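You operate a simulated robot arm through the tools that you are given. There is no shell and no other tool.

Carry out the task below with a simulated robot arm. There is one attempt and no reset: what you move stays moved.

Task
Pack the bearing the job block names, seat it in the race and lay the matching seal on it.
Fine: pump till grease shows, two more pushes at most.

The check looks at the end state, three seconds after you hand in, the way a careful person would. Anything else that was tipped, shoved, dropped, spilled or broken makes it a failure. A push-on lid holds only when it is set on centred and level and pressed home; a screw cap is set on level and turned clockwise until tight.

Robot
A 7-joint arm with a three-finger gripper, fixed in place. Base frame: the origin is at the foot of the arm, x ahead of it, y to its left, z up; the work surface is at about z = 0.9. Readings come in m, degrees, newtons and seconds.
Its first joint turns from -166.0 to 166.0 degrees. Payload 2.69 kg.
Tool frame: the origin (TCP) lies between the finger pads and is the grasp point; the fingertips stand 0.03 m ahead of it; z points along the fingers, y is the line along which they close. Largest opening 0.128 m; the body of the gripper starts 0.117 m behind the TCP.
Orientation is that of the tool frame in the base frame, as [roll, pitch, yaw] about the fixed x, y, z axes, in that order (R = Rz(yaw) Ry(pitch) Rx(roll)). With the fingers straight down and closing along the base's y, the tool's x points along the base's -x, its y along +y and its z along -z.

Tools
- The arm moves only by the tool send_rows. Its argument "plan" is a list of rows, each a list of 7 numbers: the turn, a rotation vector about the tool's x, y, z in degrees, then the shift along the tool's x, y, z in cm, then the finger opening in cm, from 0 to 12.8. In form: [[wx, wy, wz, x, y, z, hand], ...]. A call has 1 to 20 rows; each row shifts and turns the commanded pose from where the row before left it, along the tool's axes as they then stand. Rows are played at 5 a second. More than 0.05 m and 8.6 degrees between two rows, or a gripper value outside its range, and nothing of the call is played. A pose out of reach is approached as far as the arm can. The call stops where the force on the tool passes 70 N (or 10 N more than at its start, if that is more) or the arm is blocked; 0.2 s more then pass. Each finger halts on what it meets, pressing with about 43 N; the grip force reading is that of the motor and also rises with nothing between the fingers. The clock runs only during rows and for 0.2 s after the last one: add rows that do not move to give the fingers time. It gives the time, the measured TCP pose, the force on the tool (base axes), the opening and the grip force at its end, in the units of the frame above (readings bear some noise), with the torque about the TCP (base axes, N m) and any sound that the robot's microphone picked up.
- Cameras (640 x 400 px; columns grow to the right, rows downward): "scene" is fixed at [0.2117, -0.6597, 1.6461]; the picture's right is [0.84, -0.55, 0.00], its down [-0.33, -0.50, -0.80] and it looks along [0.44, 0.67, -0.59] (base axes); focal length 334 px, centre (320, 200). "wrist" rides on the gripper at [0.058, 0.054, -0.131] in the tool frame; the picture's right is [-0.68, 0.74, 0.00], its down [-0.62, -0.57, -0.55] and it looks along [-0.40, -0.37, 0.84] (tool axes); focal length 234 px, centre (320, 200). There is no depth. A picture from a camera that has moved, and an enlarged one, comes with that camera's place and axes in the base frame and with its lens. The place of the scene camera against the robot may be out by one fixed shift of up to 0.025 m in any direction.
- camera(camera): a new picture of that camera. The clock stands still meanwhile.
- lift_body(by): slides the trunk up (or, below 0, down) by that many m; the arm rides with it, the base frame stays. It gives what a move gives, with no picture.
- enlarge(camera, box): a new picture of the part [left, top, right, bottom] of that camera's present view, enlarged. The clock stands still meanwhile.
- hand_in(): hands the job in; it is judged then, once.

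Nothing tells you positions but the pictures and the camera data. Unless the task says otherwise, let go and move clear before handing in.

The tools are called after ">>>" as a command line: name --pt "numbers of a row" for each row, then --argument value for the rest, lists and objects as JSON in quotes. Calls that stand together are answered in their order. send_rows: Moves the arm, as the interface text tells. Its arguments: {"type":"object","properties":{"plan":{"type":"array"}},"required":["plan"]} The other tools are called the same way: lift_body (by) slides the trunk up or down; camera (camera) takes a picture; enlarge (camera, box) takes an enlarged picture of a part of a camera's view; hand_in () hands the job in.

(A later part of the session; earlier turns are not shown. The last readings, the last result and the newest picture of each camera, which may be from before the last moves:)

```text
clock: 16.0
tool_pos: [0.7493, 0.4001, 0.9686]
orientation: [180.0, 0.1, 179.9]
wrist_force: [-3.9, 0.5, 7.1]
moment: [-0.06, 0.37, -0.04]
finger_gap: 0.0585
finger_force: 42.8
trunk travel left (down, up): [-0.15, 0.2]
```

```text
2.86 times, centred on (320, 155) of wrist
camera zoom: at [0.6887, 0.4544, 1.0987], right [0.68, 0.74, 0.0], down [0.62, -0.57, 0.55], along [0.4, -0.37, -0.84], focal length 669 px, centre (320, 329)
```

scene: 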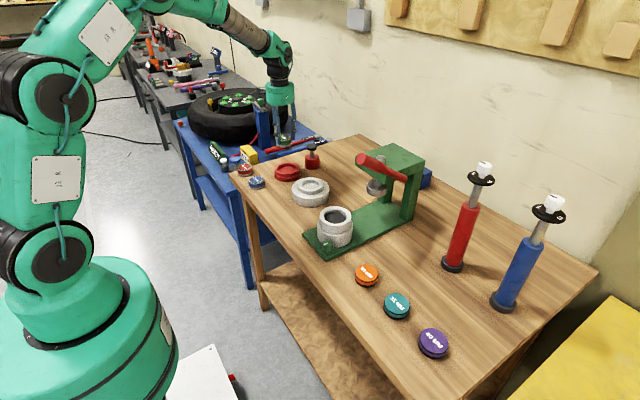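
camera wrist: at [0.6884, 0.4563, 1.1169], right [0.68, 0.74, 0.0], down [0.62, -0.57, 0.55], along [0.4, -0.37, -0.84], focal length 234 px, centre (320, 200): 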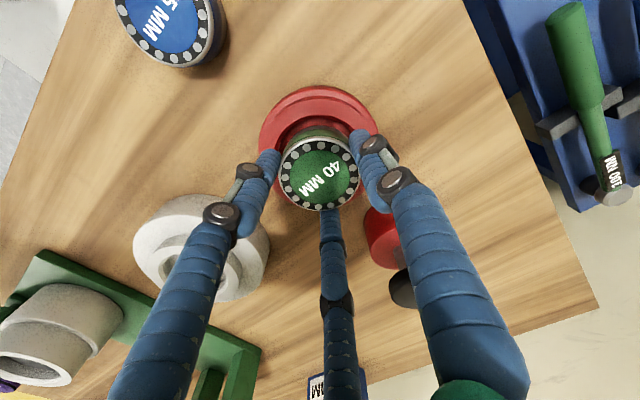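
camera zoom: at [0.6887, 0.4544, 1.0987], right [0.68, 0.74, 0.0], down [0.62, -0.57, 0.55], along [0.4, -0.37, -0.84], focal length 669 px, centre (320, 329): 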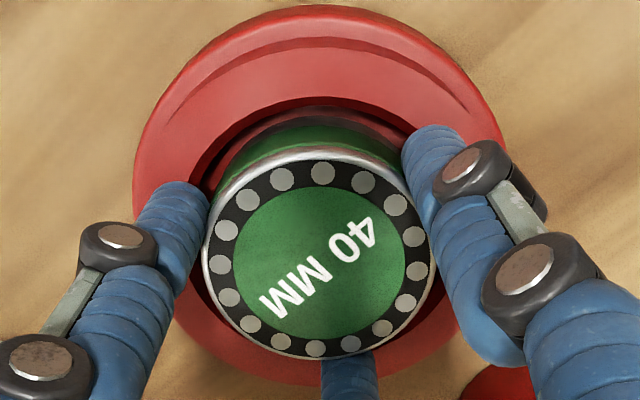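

The bearing touches the packer floor (force just rose) and the fingertips are still 2–3 mm above the rim. I let go and rise straight up.

>>> send_rows --pt "0 0 0 0 0 0 5.9" --pt "0 0 0 0 0 0 6.4" --pt "0 0 0 0 0 0 7.5" --pt "0 0 0 0 0 0 8" --pt "0 0 0 0 0 -2 8" --pt "0 0 0 0 0 -3 8" --pt "0 0 0 0 0 -4 8" --pt "0 0 0 0 0 -4 8" --pt "0 0 0 0 0 0 8"

>>> camera --camera "wrist"

>>> enlarge --camera "scene" --box '[260, 130, 340, 190]'

```text
clock: 18.0
tool_pos: [0.7517, 0.4003, 1.0999]
orientation: [180.0, -0.1, 180.0]
wrist_force: [0.1, 0.3, 0.7]
moment: [-0.02, -0.02, 0.05]
finger_gap: 0.08
finger_force: 0.0
trunk travel left (down, up): [-0.15, 0.2]
```

```text
taken
camera wrist: at [0.6923, 0.4548, 1.2306], right [0.68, 0.74, 0.0], down [0.62, -0.57, 0.55], along [0.4, -0.37, -0.84], focal length 234 px, centre (320, 200)
```

wrist: 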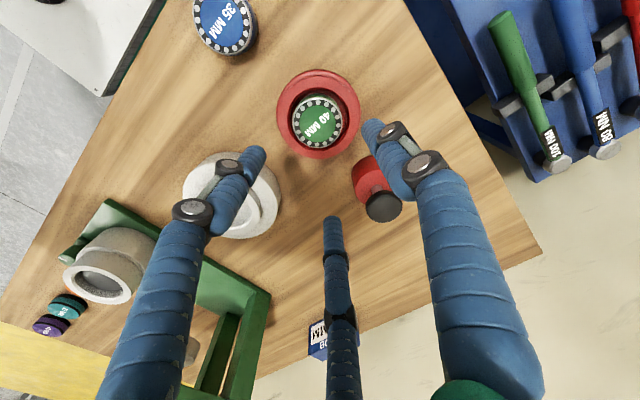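

```text
6.67 times, centred on (300, 160) of scene
camera zoom: at [0.2117, -0.6597, 1.6461], right [0.84, -0.55, 0.0], down [-0.33, -0.5, -0.8], along [0.44, 0.67, -0.59], focal length 2225 px, centre (453, 467)
```

zoom: 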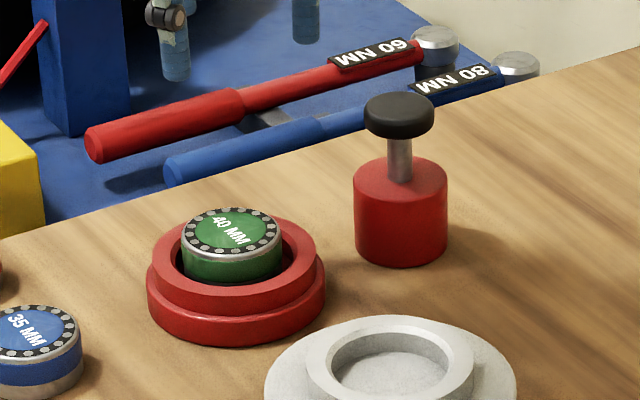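

The bearing sits flat in the cup. Next is the pump: its black knob is near (0.865, 0.403) with its top around z 1.0; I close the fingers and go above it to look.

>>> send_rows --pt "0 0 0 0 0 -2 6" --pt "0 0 0 0 0 -2 4" --pt "0 0 0 -2.8 0 0 2" --pt "0 0 0 -2.8 0 0 0" --pt "0 0 0 -2.8 0 0 0" --pt "0 0 0 -2.8 0 0 0" --pt "0 0 0 0 0 0 0"

>>> camera --camera "wrist"

>>> enlarge --camera "scene" --box '[260, 90, 360, 190]'

```text
clock: 19.6
tool_pos: [0.864, 0.3981, 1.1383]
orientation: [180.0, 0.0, 180.0]
wrist_force: [1.2, 0.8, -0.2]
moment: [-0.02, 0.03, -0.01]
finger_gap: 0.002
finger_force: 31.6
trunk travel left (down, up): [-0.15, 0.2]
```

```text
taken
camera wrist: at [0.8032, 0.4528, 1.2686], right [0.68, 0.74, 0.0], down [0.62, -0.57, 0.55], along [0.4, -0.37, -0.84], focal length 234 px, centre (320, 200)
```

wrist: 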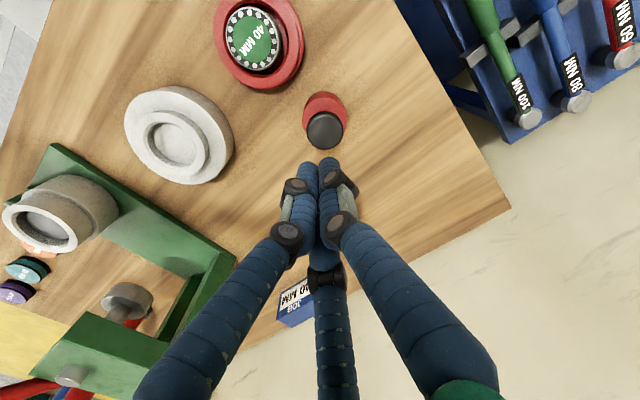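

```text
4.00 times, centred on (310, 140) of scene
camera zoom: at [0.2117, -0.6597, 1.6461], right [0.84, -0.55, 0.0], down [-0.33, -0.5, -0.8], along [0.44, 0.67, -0.59], focal length 1335 px, centre (360, 440)
```

zoom: 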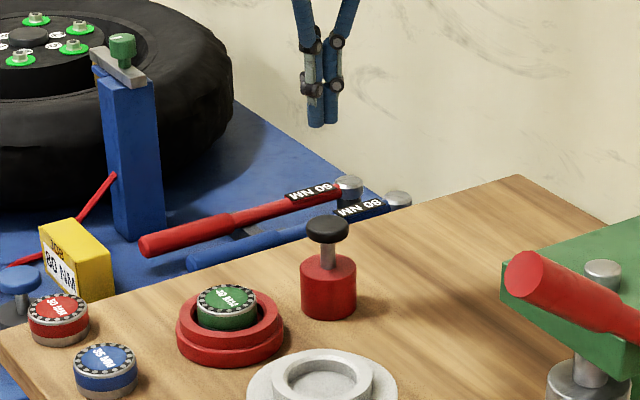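

>>> enlarge --camera "wrist" --box '[280, 80, 370, 170]'

```text
4.44 times, centred on (325, 125) of wrist
camera zoom: at [0.8032, 0.4528, 1.2686], right [0.68, 0.74, 0.0], down [0.62, -0.57, 0.55], along [0.4, -0.37, -0.84], focal length 1041 px, centre (298, 533)
```

zoom: 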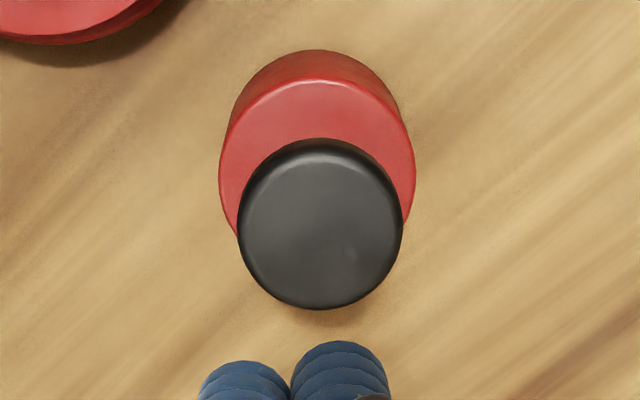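

The knob is centred at about (0.866, 0.402). I centre on it and come down to just above it.

>>> send_rows --pt "0 0 0 -0.25 0.4 3 0" --pt "0 0 0 0 0 3 0" --pt "0 0 0 0 0 2 0" --pt "0 0 0 0 0 0.8 0" --pt "0 0 0 0 0 0 0"

>>> camera --camera "wrist"

>>> enlarge --camera "scene" --box '[280, 110, 345, 180]'

```text
clock: 20.8
tool_pos: [0.8622, 0.4035, 1.049]
orientation: [-180.0, 0.0, -180.0]
wrist_force: [0.1, 0.4, 0.9]
moment: [-0.03, 0.02, -0.01]
finger_gap: 0.0019
finger_force: 31.5
trunk travel left (down, up): [-0.15, 0.2]
```

```text
taken
camera wrist: at [0.802, 0.4574, 1.1797], right [0.68, 0.74, 0.0], down [0.62, -0.57, 0.55], along [0.4, -0.37, -0.84], focal length 234 px, centre (320, 200)
```

wrist: 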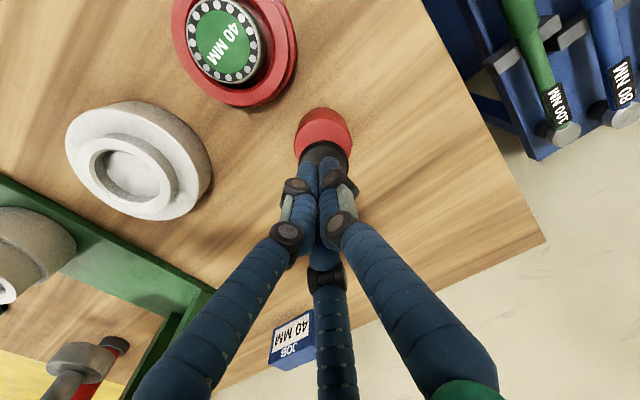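

```text
5.71 times, centred on (312, 145) of scene
camera zoom: at [0.2117, -0.6597, 1.6461], right [0.84, -0.55, 0.0], down [-0.33, -0.5, -0.8], along [0.44, 0.67, -0.59], focal length 1907 px, centre (363, 514)
```

zoom: 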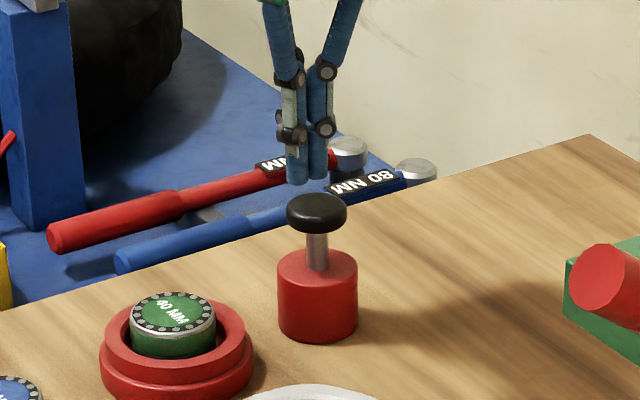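

>>> enlarge --camera "scene" --box '[295, 125, 330, 160]'

>>> enlarge --camera "wrist" --box '[275, 90, 375, 210]'

```text
11.43 times, centred on (312, 142) of scene
camera zoom: at [0.2117, -0.6597, 1.6461], right [0.84, -0.55, 0.0], down [-0.33, -0.5, -0.8], along [0.44, 0.67, -0.59], focal length 3814 px, centre (406, 857)
```

zoom: 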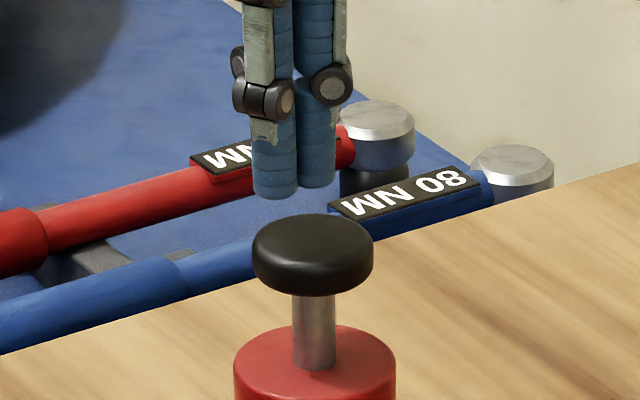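

```text
3.33 times, centred on (325, 150) of wrist
camera zoom: at [0.802, 0.4574, 1.1797], right [0.68, 0.74, 0.0], down [0.62, -0.57, 0.55], along [0.4, -0.37, -0.84], focal length 781 px, centre (303, 367)
```

zoom: 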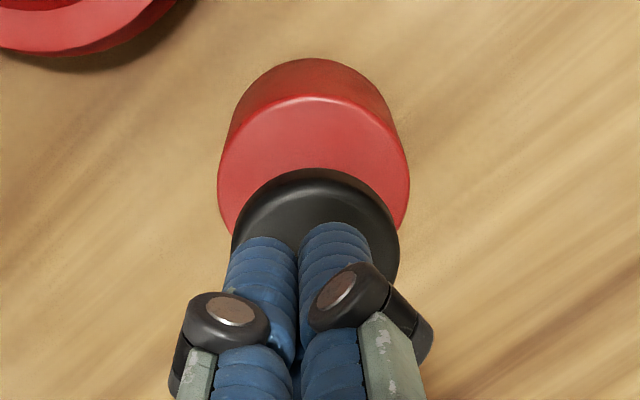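

The scene view shows the fingertips about 9 mm off the knob's centre, so I shift by (+8, −3) mm and come just above it.

>>> send_rows --pt "0 0 0 -0.8 -0.3 0 0" --pt "0 0 0 0 0 1.3 0" --pt "0 0 0 0 0 1.2 0" --pt "0 0 0 0 0 0 0"

>>> enlarge --camera "scene" --box '[295, 125, 330, 160]'

>>> enlarge --camera "wrist" --box '[275, 90, 375, 210]'

```text
clock: 21.8
tool_pos: [0.8723, 0.4031, 1.0249]
orientation: [-180.0, 0.0, -179.9]
wrist_force: [-0.2, 0.5, 2.4]
moment: [0.01, 0.0, 0.02]
finger_gap: 0.006
finger_force: 31.2
trunk travel left (down, up): [-0.15, 0.2]
```

```text
11.43 times, centred on (312, 142) of scene
camera zoom: at [0.2117, -0.6597, 1.6461], right [0.84, -0.55, 0.0], down [-0.33, -0.5, -0.8], along [0.44, 0.67, -0.59], focal length 3814 px, centre (406, 857)
```

zoom: 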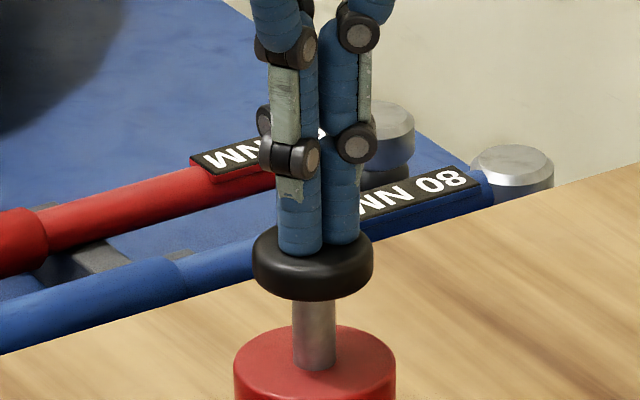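

```text
3.33 times, centred on (325, 150) of wrist
camera zoom: at [0.8116, 0.4568, 1.1551], right [0.68, 0.74, 0.0], down [0.62, -0.57, 0.55], along [0.4, -0.37, -0.84], focal length 781 px, centre (303, 367)
```

zoom: 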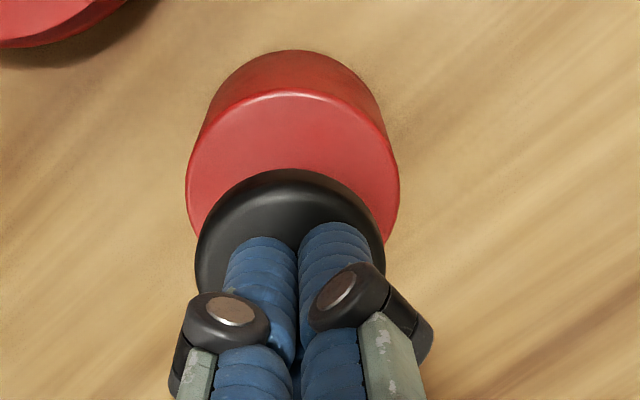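

The tips rest on the knob's centre (light touch). Now the first push: down about 3 cm in small rows, then I check.

>>> send_rows --pt "0 0 0 0 0 0.5 0" --pt "0 0 0 0 0 0.5 0" --pt "0 0 0 0 0 0.5 0" --pt "0 0 0 0 0 0.5 0"

>>> enlarge --camera "scene" --box '[265, 125, 330, 190]'

```text
clock: 22.8
tool_pos: [0.8709, 0.4011, 1.0053]
orientation: [-179.8, 0.0, -180.0]
wrist_force: [1.3, 2.0, 5.5]
moment: [0.04, -0.02, -0.03]
finger_gap: 0.006
finger_force: 31.4
trunk travel left (down, up): [-0.15, 0.2]
heard: click
```

```text
6.15 times, centred on (298, 158) of scene
camera zoom: at [0.2117, -0.6597, 1.6461], right [0.84, -0.55, 0.0], down [-0.33, -0.5, -0.8], along [0.44, 0.67, -0.59], focal length 2054 px, centre (458, 462)
```

zoom: 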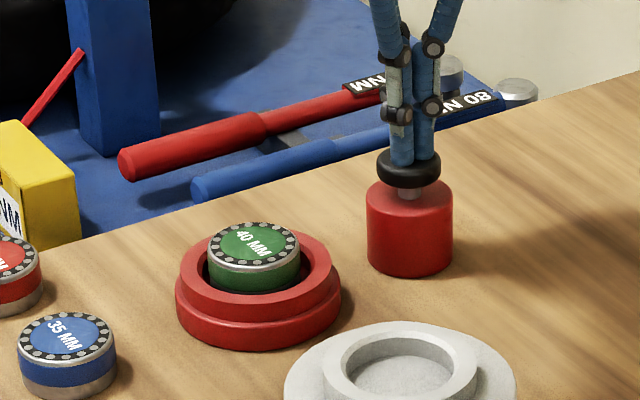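

I heard a click: the first push counted. I rise clear of the knob so it returns, then look at the bearing for grease.

>>> send_rows --pt "0 0 0 0 0 -1 0" --pt "0 0 0 0 0 -1 0" --pt "0 0 0 0 0 -1 0" --pt "0 0 0 0 0 0 0"

>>> enlarge --camera "scene" --box '[265, 125, 330, 190]'

>>> enlarge --camera "scene" --box '[278, 155, 302, 185]'

>>> camera --camera "wrist"

```text
clock: 23.8
tool_pos: [0.8711, 0.4009, 1.0351]
orientation: [-179.9, -0.1, 180.0]
wrist_force: [0.8, 0.1, -1.0]
moment: [0.01, -0.04, 0.0]
finger_gap: 0.0023
finger_force: 31.0
trunk travel left (down, up): [-0.15, 0.2]
```

```text
6.15 times, centred on (298, 158) of scene
camera zoom: at [0.2117, -0.6597, 1.6461], right [0.84, -0.55, 0.0], down [-0.33, -0.5, -0.8], along [0.44, 0.67, -0.59], focal length 2054 px, centre (458, 462)
```

zoom: 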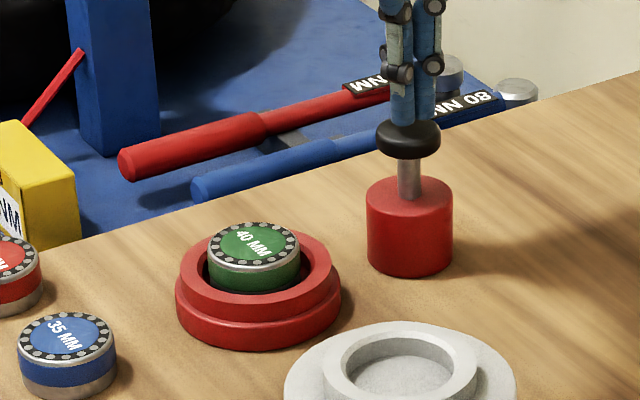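

```text
13.33 times, centred on (290, 170) of scene
camera zoom: at [0.2117, -0.6597, 1.6461], right [0.84, -0.55, 0.0], down [-0.33, -0.5, -0.8], along [0.44, 0.67, -0.59], focal length 4449 px, centre (720, 600)
```

zoom: 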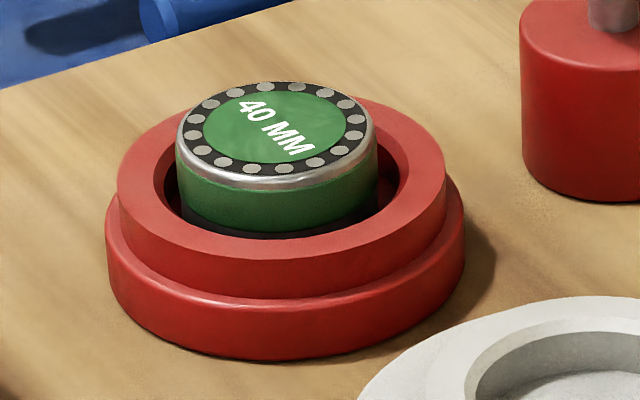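

```text
taken
camera wrist: at [0.8116, 0.4547, 1.1647], right [0.68, 0.74, 0.0], down [0.62, -0.57, 0.55], along [0.4, -0.37, -0.84], focal length 234 px, centre (320, 200)
```

wrist: 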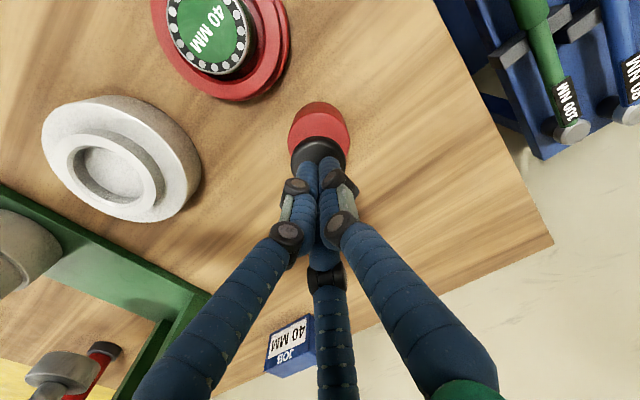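

No grease shows yet. Second push, the same stroke down and up again.

>>> send_rows --pt "0 0 0 0 0 1 0" --pt "0 0 0 0 0 0.7 0" --pt "0 0 0 0 0 0.7 0" --pt "0 0 0 0 0 0.6 0" --pt "0 0 0 0 0 0 0" --pt "0 0 0 0 0 -1 0" --pt "0 0 0 0 0 -1 0" --pt "0 0 0 0 0 -1 0" --pt "0 0 0 0 0 0 0"

>>> enlarge --camera "scene" --box '[278, 155, 302, 185]'

>>> enlarge --camera "wrist" --box '[150, 0, 300, 110]'

```text
clock: 25.8
tool_pos: [0.8705, 0.4012, 1.0342]
orientation: [179.9, 0.0, 180.0]
wrist_force: [0.4, 0.4, 0.0]
moment: [-0.01, 0.0, 0.02]
finger_gap: 0.0022
finger_force: 31.7
trunk travel left (down, up): [-0.15, 0.2]
heard: click
```

```text
13.33 times, centred on (290, 170) of scene
camera zoom: at [0.2117, -0.6597, 1.6461], right [0.84, -0.55, 0.0], down [-0.33, -0.5, -0.8], along [0.44, 0.67, -0.59], focal length 4449 px, centre (720, 600)
```

zoom: 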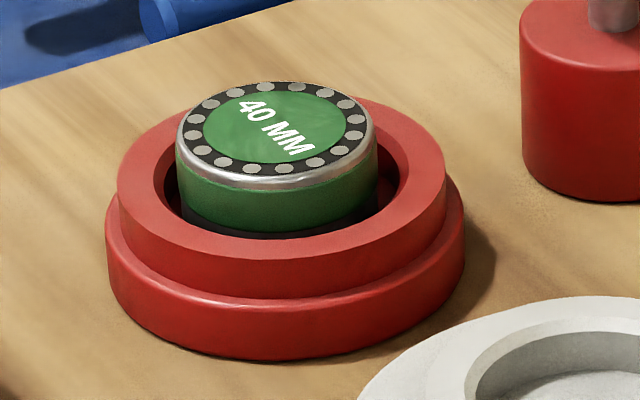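

```text
3.64 times, centred on (225, 55) of wrist
camera zoom: at [0.8105, 0.4551, 1.1643], right [0.68, 0.74, 0.0], down [0.62, -0.57, 0.55], along [0.4, -0.37, -0.84], focal length 852 px, centre (666, 727)
```

zoom: 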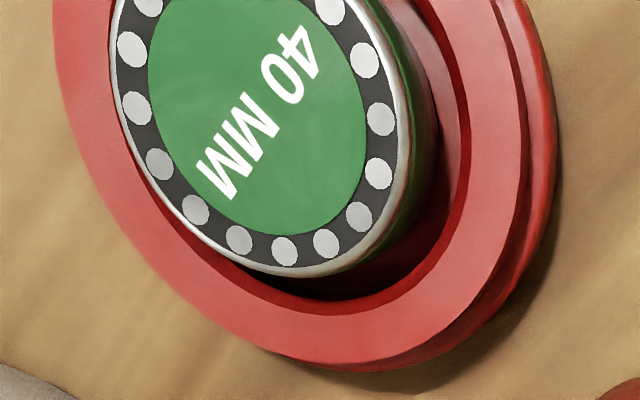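

The second push clicked and the bearing still shows no grease. Third push, same stroke.

>>> send_rows --pt "0 0 0 0 0 1 0" --pt "0 0 0 0 0 0.7 0" --pt "0 0 0 0 0 0.7 0" --pt "0 0 0 0 0 0.6 0" --pt "0 0 0 0 0 0 0" --pt "0 0 0 0 0 -1 0" --pt "0 0 0 0 0 -1 0" --pt "0 0 0 0 0 -1 0" --pt "0 0 0 0 0 0 0"

>>> enlarge --camera "scene" --box '[278, 155, 302, 185]'

>>> enlarge --camera "wrist" --box '[150, 0, 300, 110]'

```text
clock: 27.8
tool_pos: [0.8708, 0.4005, 1.0337]
orientation: [180.0, 0.0, 179.9]
wrist_force: [-0.3, 0.4, -0.1]
moment: [-0.02, -0.05, -0.01]
finger_gap: 0.0021
finger_force: 31.8
trunk travel left (down, up): [-0.15, 0.2]
heard: click
```

```text
13.33 times, centred on (290, 170) of scene
camera zoom: at [0.2117, -0.6597, 1.6461], right [0.84, -0.55, 0.0], down [-0.33, -0.5, -0.8], along [0.44, 0.67, -0.59], focal length 4449 px, centre (720, 600)
```

zoom: 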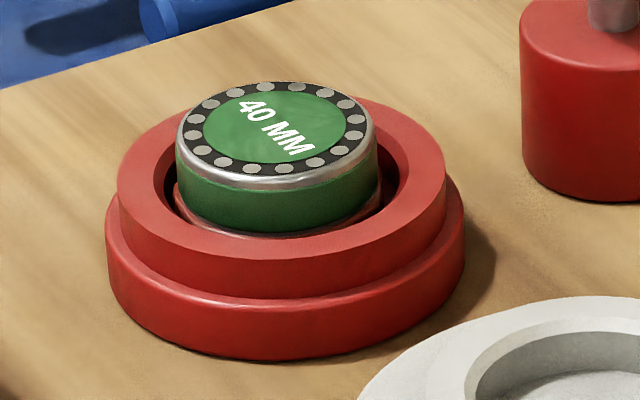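

```text
3.64 times, centred on (225, 55) of wrist
camera zoom: at [0.8114, 0.454, 1.1636], right [0.68, 0.74, 0.0], down [0.62, -0.57, 0.55], along [0.4, -0.37, -0.84], focal length 852 px, centre (666, 727)
```

zoom: 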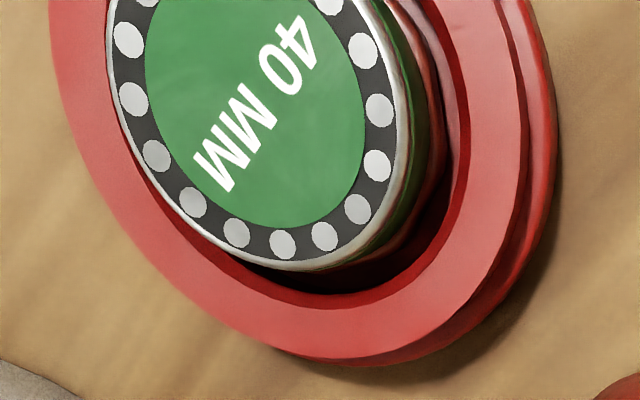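

A reddish ring seems to have appeared around the bearing's foot. I look closer before deciding anything.

>>> enlarge --camera "scene" --box '[282, 160, 300, 176]'

>>> enlarge --camera "wrist" --box '[200, 0, 290, 80]'

```text
16.00 times, centred on (291, 168) of scene
camera zoom: at [0.2117, -0.6597, 1.6461], right [0.84, -0.55, 0.0], down [-0.33, -0.5, -0.8], along [0.44, 0.67, -0.59], focal length 5339 px, centre (784, 712)
```

zoom: 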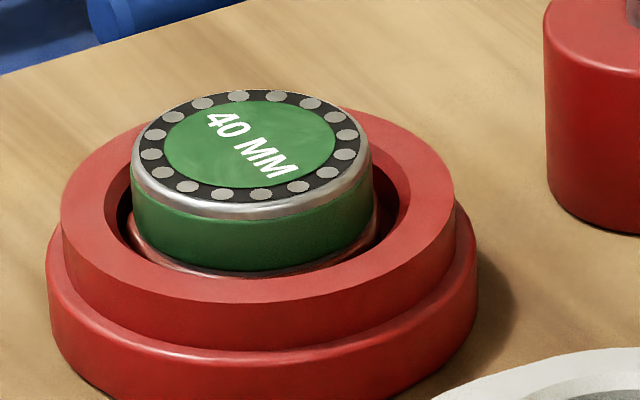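

```text
5.00 times, centred on (245, 40) of wrist
camera zoom: at [0.8114, 0.454, 1.1636], right [0.68, 0.74, 0.0], down [0.62, -0.57, 0.55], along [0.4, -0.37, -0.84], focal length 1171 px, centre (695, 1000)
```

zoom: 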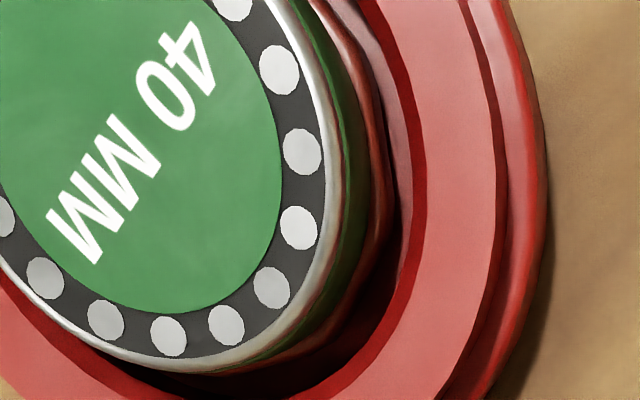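

Yes: a red grease bead now shows around the bearing after the third push, so I stop pumping. I rise, go back over the packer with open fingers and look.

>>> send_rows --pt "0 0 0 0 0 -3 0" --pt "0 0 0 0 0 -4 2" --pt "0 0 0 0 0 -1.6 4" --pt "0 0 0 3.06 0 0 6" --pt "0 0 0 3.06 0 0 8" --pt "0 0 0 3.06 0 0 8" --pt "0 0 0 3.06 -0.1 0 8" --pt "0 0 0 0 0 0 8"

>>> camera --camera "wrist"

>>> enlarge --camera "wrist" --box '[260, 60, 380, 160]'

>>> enlarge --camera "scene" --box '[260, 130, 340, 190]'

```text
clock: 29.6
tool_pos: [0.7474, 0.4002, 1.1197]
orientation: [-180.0, 0.0, 180.0]
wrist_force: [-0.1, 0.2, 0.5]
moment: [0.07, -0.08, -0.03]
finger_gap: 0.0798
finger_force: 0.0
trunk travel left (down, up): [-0.15, 0.2]
```

```text
taken
camera wrist: at [0.6868, 0.454, 1.2513], right [0.68, 0.74, 0.0], down [0.62, -0.57, 0.55], along [0.4, -0.37, -0.84], focal length 234 px, centre (320, 200)
```

wrist: 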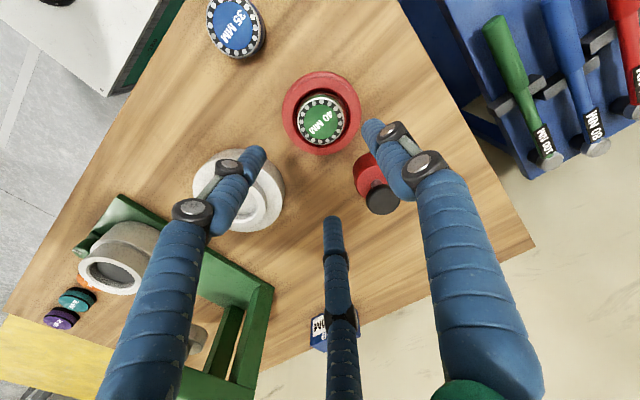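

```text
4.00 times, centred on (320, 110) of wrist
camera zoom: at [0.6868, 0.454, 1.2513], right [0.68, 0.74, 0.0], down [0.62, -0.57, 0.55], along [0.4, -0.37, -0.84], focal length 937 px, centre (320, 560)
```

zoom: 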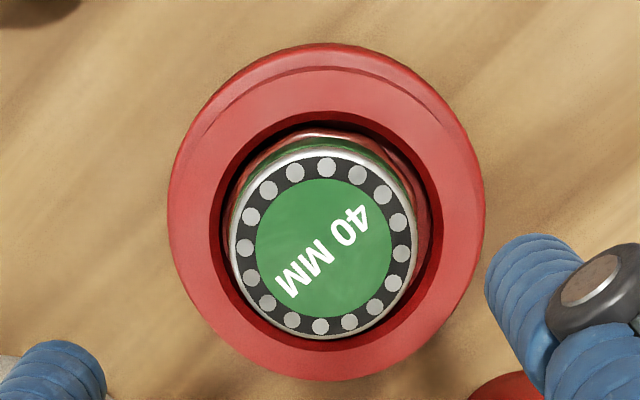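

```text
6.67 times, centred on (300, 160) of scene
camera zoom: at [0.2117, -0.6597, 1.6461], right [0.84, -0.55, 0.0], down [-0.33, -0.5, -0.8], along [0.44, 0.67, -0.59], focal length 2225 px, centre (453, 467)
```

zoom: 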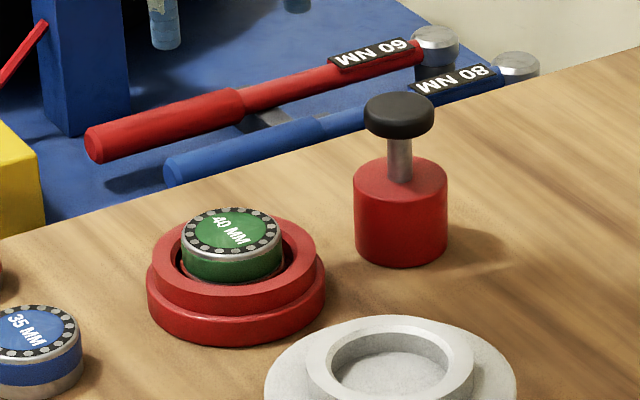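

Grease shows all round the foot of the bearing. It sits within 2 mm of the hand's axis, so I descend to the same height as before and grip it again.

>>> send_rows --pt "0 0 0 -0.1 0.15 4 8" --pt "0 0 0 0 0 4 8" --pt "0 0 0 0 0 3 8" --pt "0 0 0 0 0 1.5 8" --pt "0 0 0 0 0 0 8"

>>> enlarge --camera "wrist" --box '[240, 80, 400, 220]'

>>> enlarge --camera "scene" --box '[270, 145, 310, 185]'

```text
clock: 30.8
tool_pos: [0.7512, 0.402, 0.9947]
orientation: [179.9, 0.0, -180.0]
wrist_force: [0.5, -0.1, -0.2]
moment: [-0.05, 0.02, -0.02]
finger_gap: 0.0799
finger_force: 0.1
trunk travel left (down, up): [-0.15, 0.2]
```

```text
2.86 times, centred on (320, 150) of wrist
camera zoom: at [0.6899, 0.4559, 1.1252], right [0.68, 0.74, 0.0], down [0.62, -0.57, 0.55], along [0.4, -0.37, -0.84], focal length 669 px, centre (320, 343)
```

zoom: 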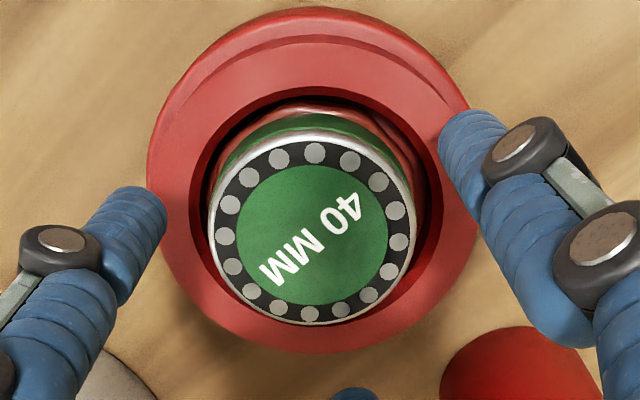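

```text
10.00 times, centred on (290, 165) of scene
camera zoom: at [0.2117, -0.6597, 1.6461], right [0.84, -0.55, 0.0], down [-0.33, -0.5, -0.8], along [0.44, 0.67, -0.59], focal length 3337 px, centre (620, 550)
```

zoom: 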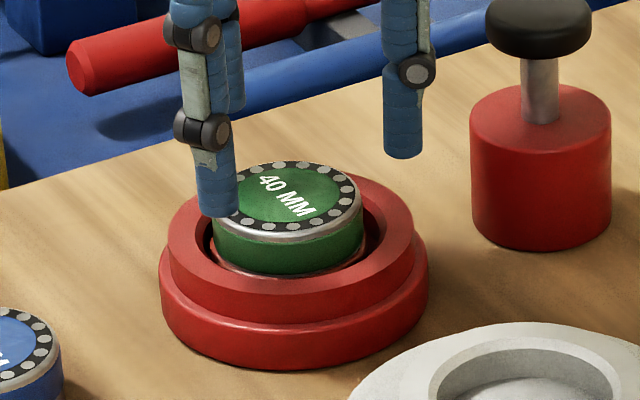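

>>> send_rows --pt "0 0 0 0 -0.2 1.3 8" --pt "0 0 0 0 0 1.3 8" --pt "0 0 0 0 0 0 8" --pt "0 0 0 0 0 0 6.8" --pt "0 0 0 0 0 0 6.2" --pt "0 0 0 0 0 0 5.6" --pt "0 0 0 0 0 0 5" --pt "0 0 0 0 0 0 5"

>>> enlarge --camera "scene" --box '[270, 145, 310, 185]'

>>> enlarge --camera "wrist" --box '[240, 80, 400, 220]'

```text
clock: 32.6
tool_pos: [0.7508, 0.4002, 0.9711]
orientation: [180.0, -0.1, 180.0]
wrist_force: [-0.7, 0.8, 2.4]
moment: [0.01, 0.13, -0.03]
finger_gap: 0.0582
finger_force: 43.0
trunk travel left (down, up): [-0.15, 0.2]
```

```text
10.00 times, centred on (290, 165) of scene
camera zoom: at [0.2117, -0.6597, 1.6461], right [0.84, -0.55, 0.0], down [-0.33, -0.5, -0.8], along [0.44, 0.67, -0.59], focal length 3337 px, centre (620, 550)
```

zoom: 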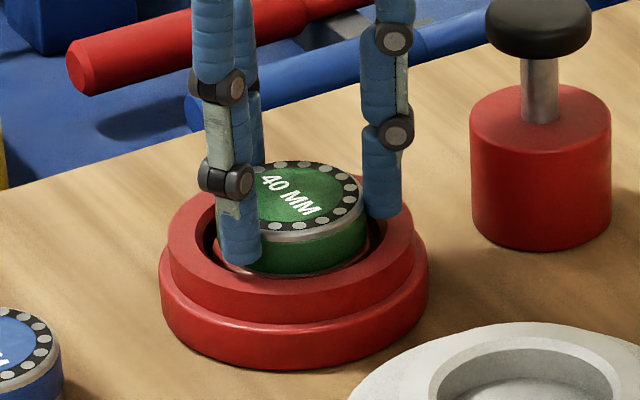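

```text
2.86 times, centred on (320, 150) of wrist
camera zoom: at [0.6903, 0.4536, 1.1009], right [0.68, 0.74, 0.0], down [0.62, -0.57, 0.55], along [0.4, -0.37, -0.84], focal length 669 px, centre (320, 343)
```

zoom: 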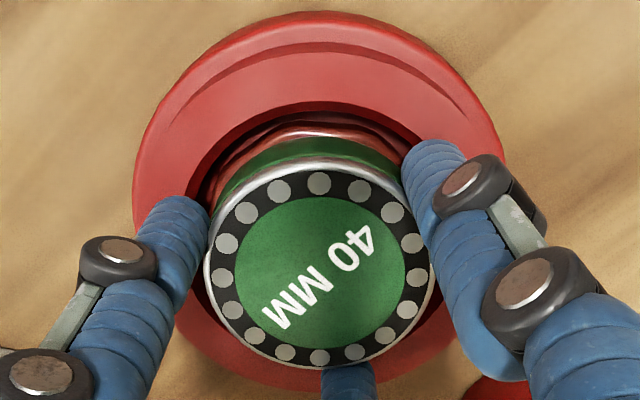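

Gripped again. I lift the packed bearing and carry it over the hub's recess near (0.746, 0.222).

>>> send_rows --pt "0 0 0 0 0 -1 5" --pt "0 0 0 0 0 -3 5" --pt "0 0 0 0 0 -4 5" --pt "0 0 0 0 0 -4 5" --pt "0 0 0 0.1 -3.5 0 5" --pt "0 0 0 0.1 -3.5 0 5" --pt "0 0 0 0.1 -3.5 0 5" --pt "0 0 0 0.1 -3.5 0 5" --pt "0 0 0 0 -3.5 0 5" --pt "0 0 0 0 0 0 5"

>>> camera --camera "wrist"

>>> enlarge --camera "wrist" --box '[250, 50, 390, 170]'

>>> enlarge --camera "scene" --box '[260, 120, 360, 220]'

```text
clock: 34.8
tool_pos: [0.7467, 0.2236, 1.0914]
orientation: [-179.9, 0.0, -180.0]
wrist_force: [-0.1, -0.1, -1.9]
moment: [0.07, 0.01, 0.01]
finger_gap: 0.0584
finger_force: 43.0
trunk travel left (down, up): [-0.15, 0.2]
```

```text
taken
camera wrist: at [0.6862, 0.2769, 1.2223], right [0.68, 0.74, 0.0], down [0.62, -0.57, 0.55], along [0.4, -0.37, -0.84], focal length 234 px, centre (320, 200)
```

wrist: 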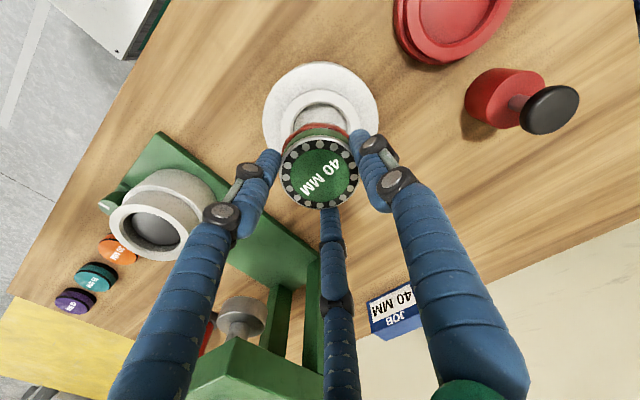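

```text
3.33 times, centred on (320, 110) of wrist
camera zoom: at [0.6862, 0.2769, 1.2223], right [0.68, 0.74, 0.0], down [0.62, -0.57, 0.55], along [0.4, -0.37, -0.84], focal length 781 px, centre (320, 500)
```

zoom: 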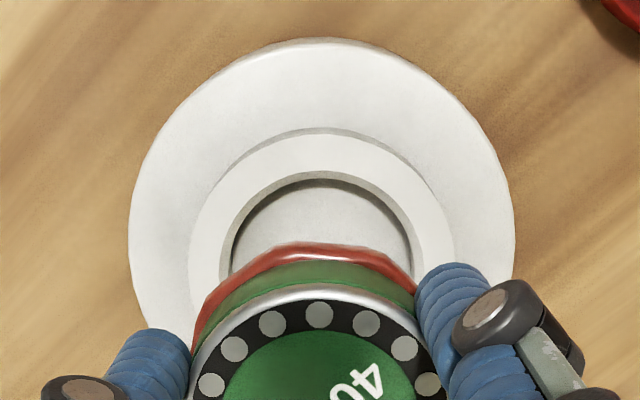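

```text
4.00 times, centred on (310, 170) of scene
camera zoom: at [0.2117, -0.6597, 1.6461], right [0.84, -0.55, 0.0], down [-0.33, -0.5, -0.8], along [0.44, 0.67, -0.59], focal length 1335 px, centre (360, 320)
```

zoom: 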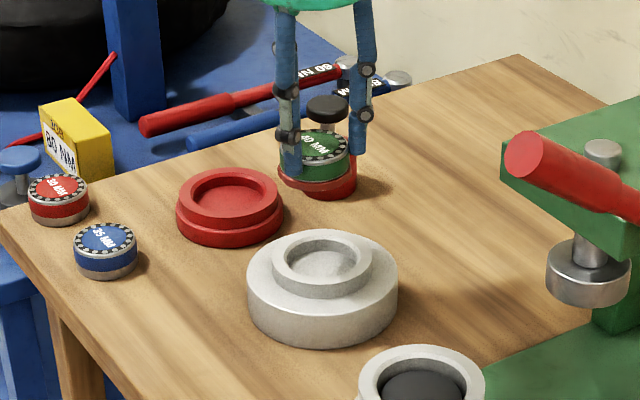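

The hub bore is about 64 mm with a chamfer, and the views agree it lies about (+5, −4.5) mm from the hand. I correct and lower to just above the rim.

>>> send_rows --pt "0 0 0 -0.47 -0.45 3 5" --pt "0 0 0 0 0 3 5" --pt "0 0 0 0 0 2 5" --pt "0 0 0 0 0 0 5"

>>> enlarge --camera "wrist" --box '[230, 60, 410, 220]'

>>> enlarge --camera "scene" --box '[280, 155, 340, 215]'

```text
clock: 35.8
tool_pos: [0.7518, 0.218, 1.0088]
orientation: [-180.0, 0.1, -180.0]
wrist_force: [0.7, 0.9, -2.6]
moment: [-0.02, -0.01, -0.01]
finger_gap: 0.0579
finger_force: 43.1
trunk travel left (down, up): [-0.15, 0.2]
```

```text
2.50 times, centred on (320, 140) of wrist
camera zoom: at [0.6917, 0.2729, 1.1395], right [0.68, 0.74, 0.0], down [0.62, -0.57, 0.55], along [0.4, -0.37, -0.84], focal length 585 px, centre (320, 350)
```

zoom: 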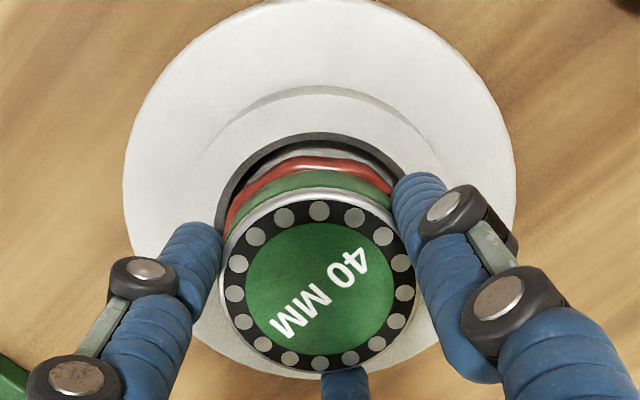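

```text
6.67 times, centred on (310, 185) of scene
camera zoom: at [0.2117, -0.6597, 1.6461], right [0.84, -0.55, 0.0], down [-0.33, -0.5, -0.8], along [0.44, 0.67, -0.59], focal length 2225 px, centre (387, 300)
```

zoom: 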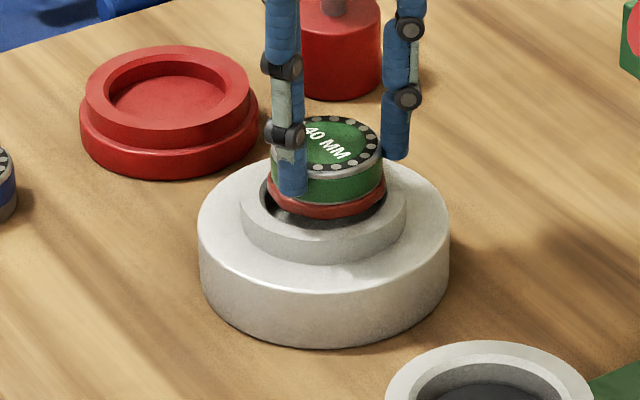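

The bearing hangs centred over the bore to about 1–2 mm. I make a 1 mm correction and lower in small steps, watching the force.

>>> send_rows --pt "0 0 0 0.1 0.1 0.5 5" --pt "0 0 0 0 0 0.5 5" --pt "0 0 0 0 0 0.3 5" --pt "0 0 0 0 0 0.2 5" --pt "0 0 0 0 0 0 5"

>>> enlarge --camera "scene" --box '[290, 160, 335, 205]'

>>> enlarge --camera "wrist" --box '[230, 60, 410, 220]'

```text
clock: 37.0
tool_pos: [0.7497, 0.2193, 0.9942]
orientation: [-180.0, 0.0, -180.0]
wrist_force: [0.6, 0.6, -2.1]
moment: [0.01, -0.01, -0.02]
finger_gap: 0.0584
finger_force: 42.9
trunk travel left (down, up): [-0.15, 0.2]
```

```text
8.89 times, centred on (312, 182) of scene
camera zoom: at [0.2117, -0.6597, 1.6461], right [0.84, -0.55, 0.0], down [-0.33, -0.5, -0.8], along [0.44, 0.67, -0.59], focal length 2966 px, centre (387, 356)
```

zoom: 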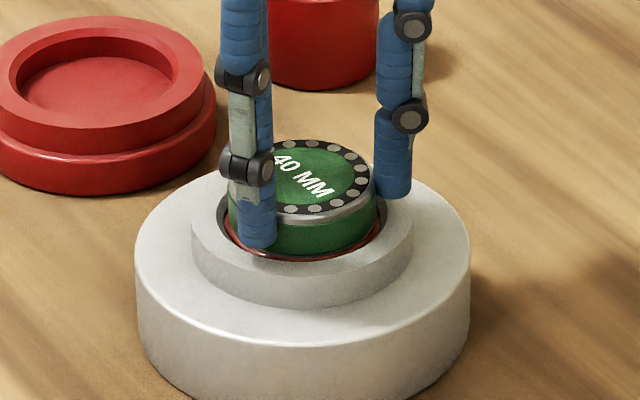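

```text
2.50 times, centred on (320, 140) of wrist
camera zoom: at [0.6898, 0.2737, 1.1253], right [0.68, 0.74, 0.0], down [0.62, -0.57, 0.55], along [0.4, -0.37, -0.84], focal length 585 px, centre (320, 350)
```

zoom: 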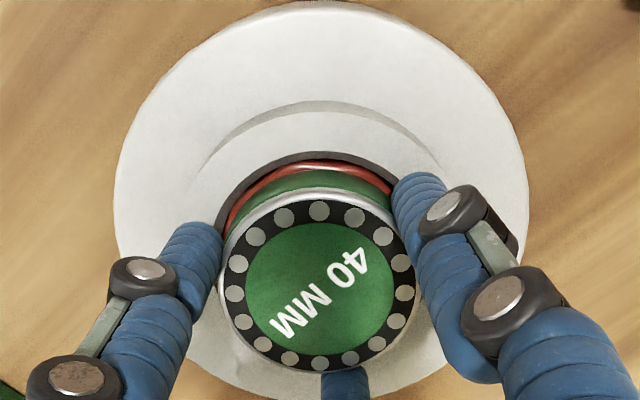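

The bearing has entered the bore cleanly with no side force. I keep lowering until it bottoms.

>>> send_rows --pt "0 0 0 0 0 0.2 5" --pt "0 0 0 0 0 0.2 5"

>>> send_rows --pt "0 0 0 0 0 0.2 5" --pt "0 0 0 0 0 0.1 5"

```text
clock: 37.6
tool_pos: [0.7497, 0.22, 0.9901]
orientation: [179.9, 0.0, 180.0]
wrist_force: [0.3, -0.3, -1.6]
moment: [-0.01, -0.04, 0.01]
finger_gap: 0.058
finger_force: 43.0
trunk travel left (down, up): [-0.15, 0.2]
```

```text
clock: 38.2
tool_pos: [0.7502, 0.2201, 0.9903]
orientation: [179.9, 0.2, -180.0]
wrist_force: [-6.0, 0.5, 25.8]
moment: [-0.12, 0.96, -0.02]
finger_gap: 0.0583
finger_force: 43.0
trunk travel left (down, up): [-0.15, 0.2]
```

>>> enlarge --camera "scene" --box '[290, 160, 335, 205]'

>>> enlarge --camera "wrist" --box '[230, 60, 410, 220]'

```text
8.89 times, centred on (312, 182) of scene
camera zoom: at [0.2117, -0.6597, 1.6461], right [0.84, -0.55, 0.0], down [-0.33, -0.5, -0.8], along [0.44, 0.67, -0.59], focal length 2966 px, centre (387, 356)
```

zoom: 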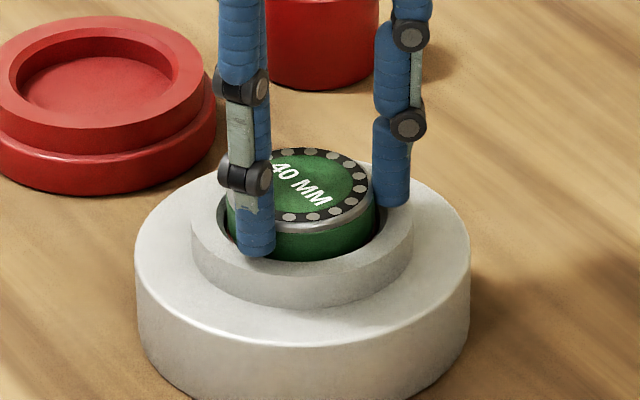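

```text
2.50 times, centred on (320, 140) of wrist
camera zoom: at [0.6889, 0.2744, 1.1208], right [0.68, 0.74, 0.0], down [0.61, -0.57, 0.55], along [0.41, -0.37, -0.83], focal length 585 px, centre (320, 350)
```

zoom: 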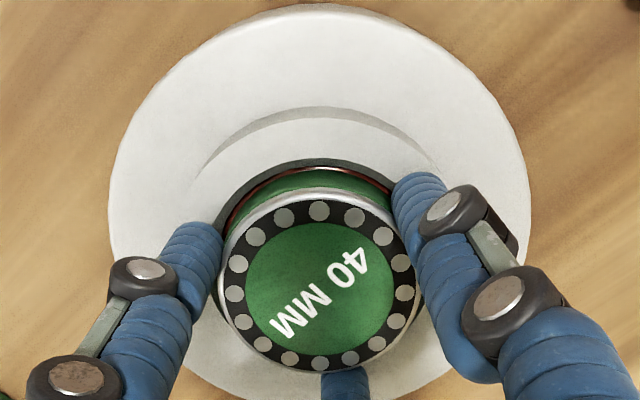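

The bead has gone below the rim and the bearing has bottomed (26 N). I relieve the force slightly, let go and rise.

>>> send_rows --pt "0 0 0 0 0 -0.25 5" --pt "0 0 0 0 0 0 5.9" --pt "0 0 0 0 0 0 6.4" --pt "0 0 0 0 0 0 7.5" --pt "0 0 0 0 0 0 8" --pt "0 0 0 0 0 -2 8" --pt "0 0 0 0 0 -4 8" --pt "0 0 0 0 0 -4 8" --pt "0 0 0 0 0 0 8"

>>> enlarge --camera "wrist" --box '[240, 40, 400, 170]'

>>> enlarge --camera "scene" --box '[280, 160, 340, 215]'

```text
clock: 40.2
tool_pos: [0.7492, 0.2194, 1.0897]
orientation: [180.0, -0.1, -180.0]
wrist_force: [-0.3, 0.0, 0.3]
moment: [0.01, -0.07, -0.01]
finger_gap: 0.0798
finger_force: 0.0
trunk travel left (down, up): [-0.15, 0.2]
```

```text
3.08 times, centred on (320, 105) of wrist
camera zoom: at [0.6889, 0.2739, 1.2201], right [0.68, 0.74, 0.0], down [0.62, -0.57, 0.55], along [0.4, -0.37, -0.84], focal length 720 px, centre (320, 492)
```

zoom: 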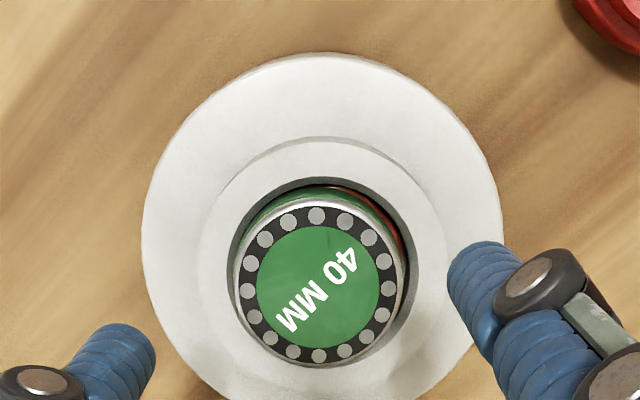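

```text
7.27 times, centred on (310, 188) of scene
camera zoom: at [0.2117, -0.6597, 1.6461], right [0.84, -0.55, 0.0], down [-0.33, -0.5, -0.8], along [0.44, 0.67, -0.59], focal length 2427 px, centre (393, 291)
```

zoom: 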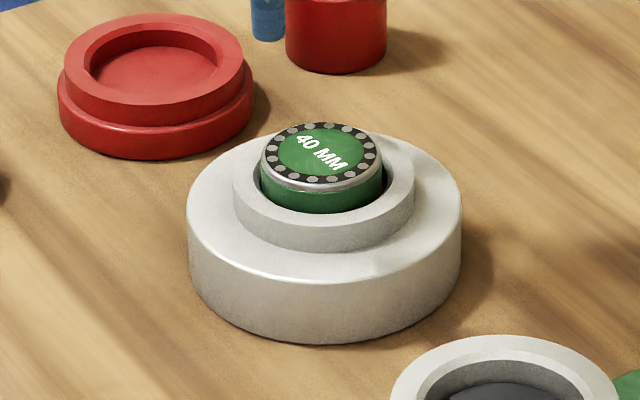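

The bearing stands level in the bore. To make sure it is fully home, I close the fingers and press lightly on its centre.

>>> send_rows --pt "0 0 0 0 0 0 5" --pt "0 0 0 0 0 0 2" --pt "0 0 0 0 0 2 0" --pt "0 0 0 0 0 3 0" --pt "0 0 0 0 0 2 0" --pt "0 0 0 0 0 1 0" --pt "0 0 0 0 0 0 0"

>>> send_rows --pt "0 0 0 0 0 0.3 0" --pt "0 0 0 0 0 0.3 0"

>>> enlarge --camera "scene" --box '[280, 155, 340, 210]'

```text
clock: 41.8
tool_pos: [0.7493, 0.2192, 1.0106]
orientation: [-180.0, 0.0, -180.0]
wrist_force: [-0.3, -0.3, -0.2]
moment: [0.01, 0.0, -0.02]
finger_gap: 0.002
finger_force: 31.5
trunk travel left (down, up): [-0.15, 0.2]
```

```text
clock: 42.4
tool_pos: [0.7502, 0.2197, 1.0058]
orientation: [180.0, 0.0, 179.9]
wrist_force: [0.3, 0.9, -0.1]
moment: [0.02, 0.01, -0.06]
finger_gap: 0.0023
finger_force: 30.8
trunk travel left (down, up): [-0.15, 0.2]
```

```text
7.27 times, centred on (310, 182) of scene
camera zoom: at [0.2117, -0.6597, 1.6461], right [0.84, -0.55, 0.0], down [-0.33, -0.5, -0.8], along [0.44, 0.67, -0.59], focal length 2427 px, centre (393, 327)
```

zoom: 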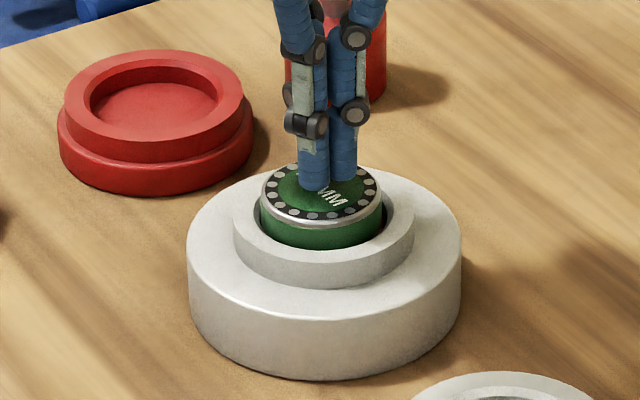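

>>> send_rows --pt "0 0 0 0 0 0.2 0" --pt "0 0 0 0 0 0.2 0" --pt "0 0 0 0 0 0.2 0"

```text
clock: 43.2
tool_pos: [0.7489, 0.2211, 0.9973]
orientation: [-179.9, 0.0, -180.0]
wrist_force: [1.0, -0.9, 0.1]
moment: [0.04, 0.05, -0.03]
finger_gap: 0.0021
finger_force: 30.6
trunk travel left (down, up): [-0.15, 0.2]
```

>>> send_rows --pt "0 0 0 0 0 0.2 0" --pt "0 0 0 0 0 0.2 0"

>>> enlarge --camera "scene" --box '[290, 160, 330, 200]'

```text
clock: 43.8
tool_pos: [0.7494, 0.2212, 0.9979]
orientation: [180.0, 0.1, -180.0]
wrist_force: [-8.1, -0.5, 18.8]
moment: [0.0, 0.25, 0.0]
finger_gap: 0.0062
finger_force: 31.4
trunk travel left (down, up): [-0.15, 0.2]
```

```text
10.00 times, centred on (310, 180) of scene
camera zoom: at [0.2117, -0.6597, 1.6461], right [0.84, -0.55, 0.0], down [-0.33, -0.5, -0.8], along [0.44, 0.67, -0.59], focal length 3337 px, centre (420, 400)
```

zoom: 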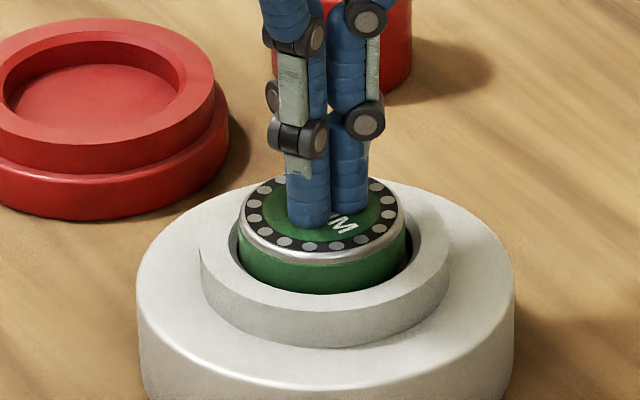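

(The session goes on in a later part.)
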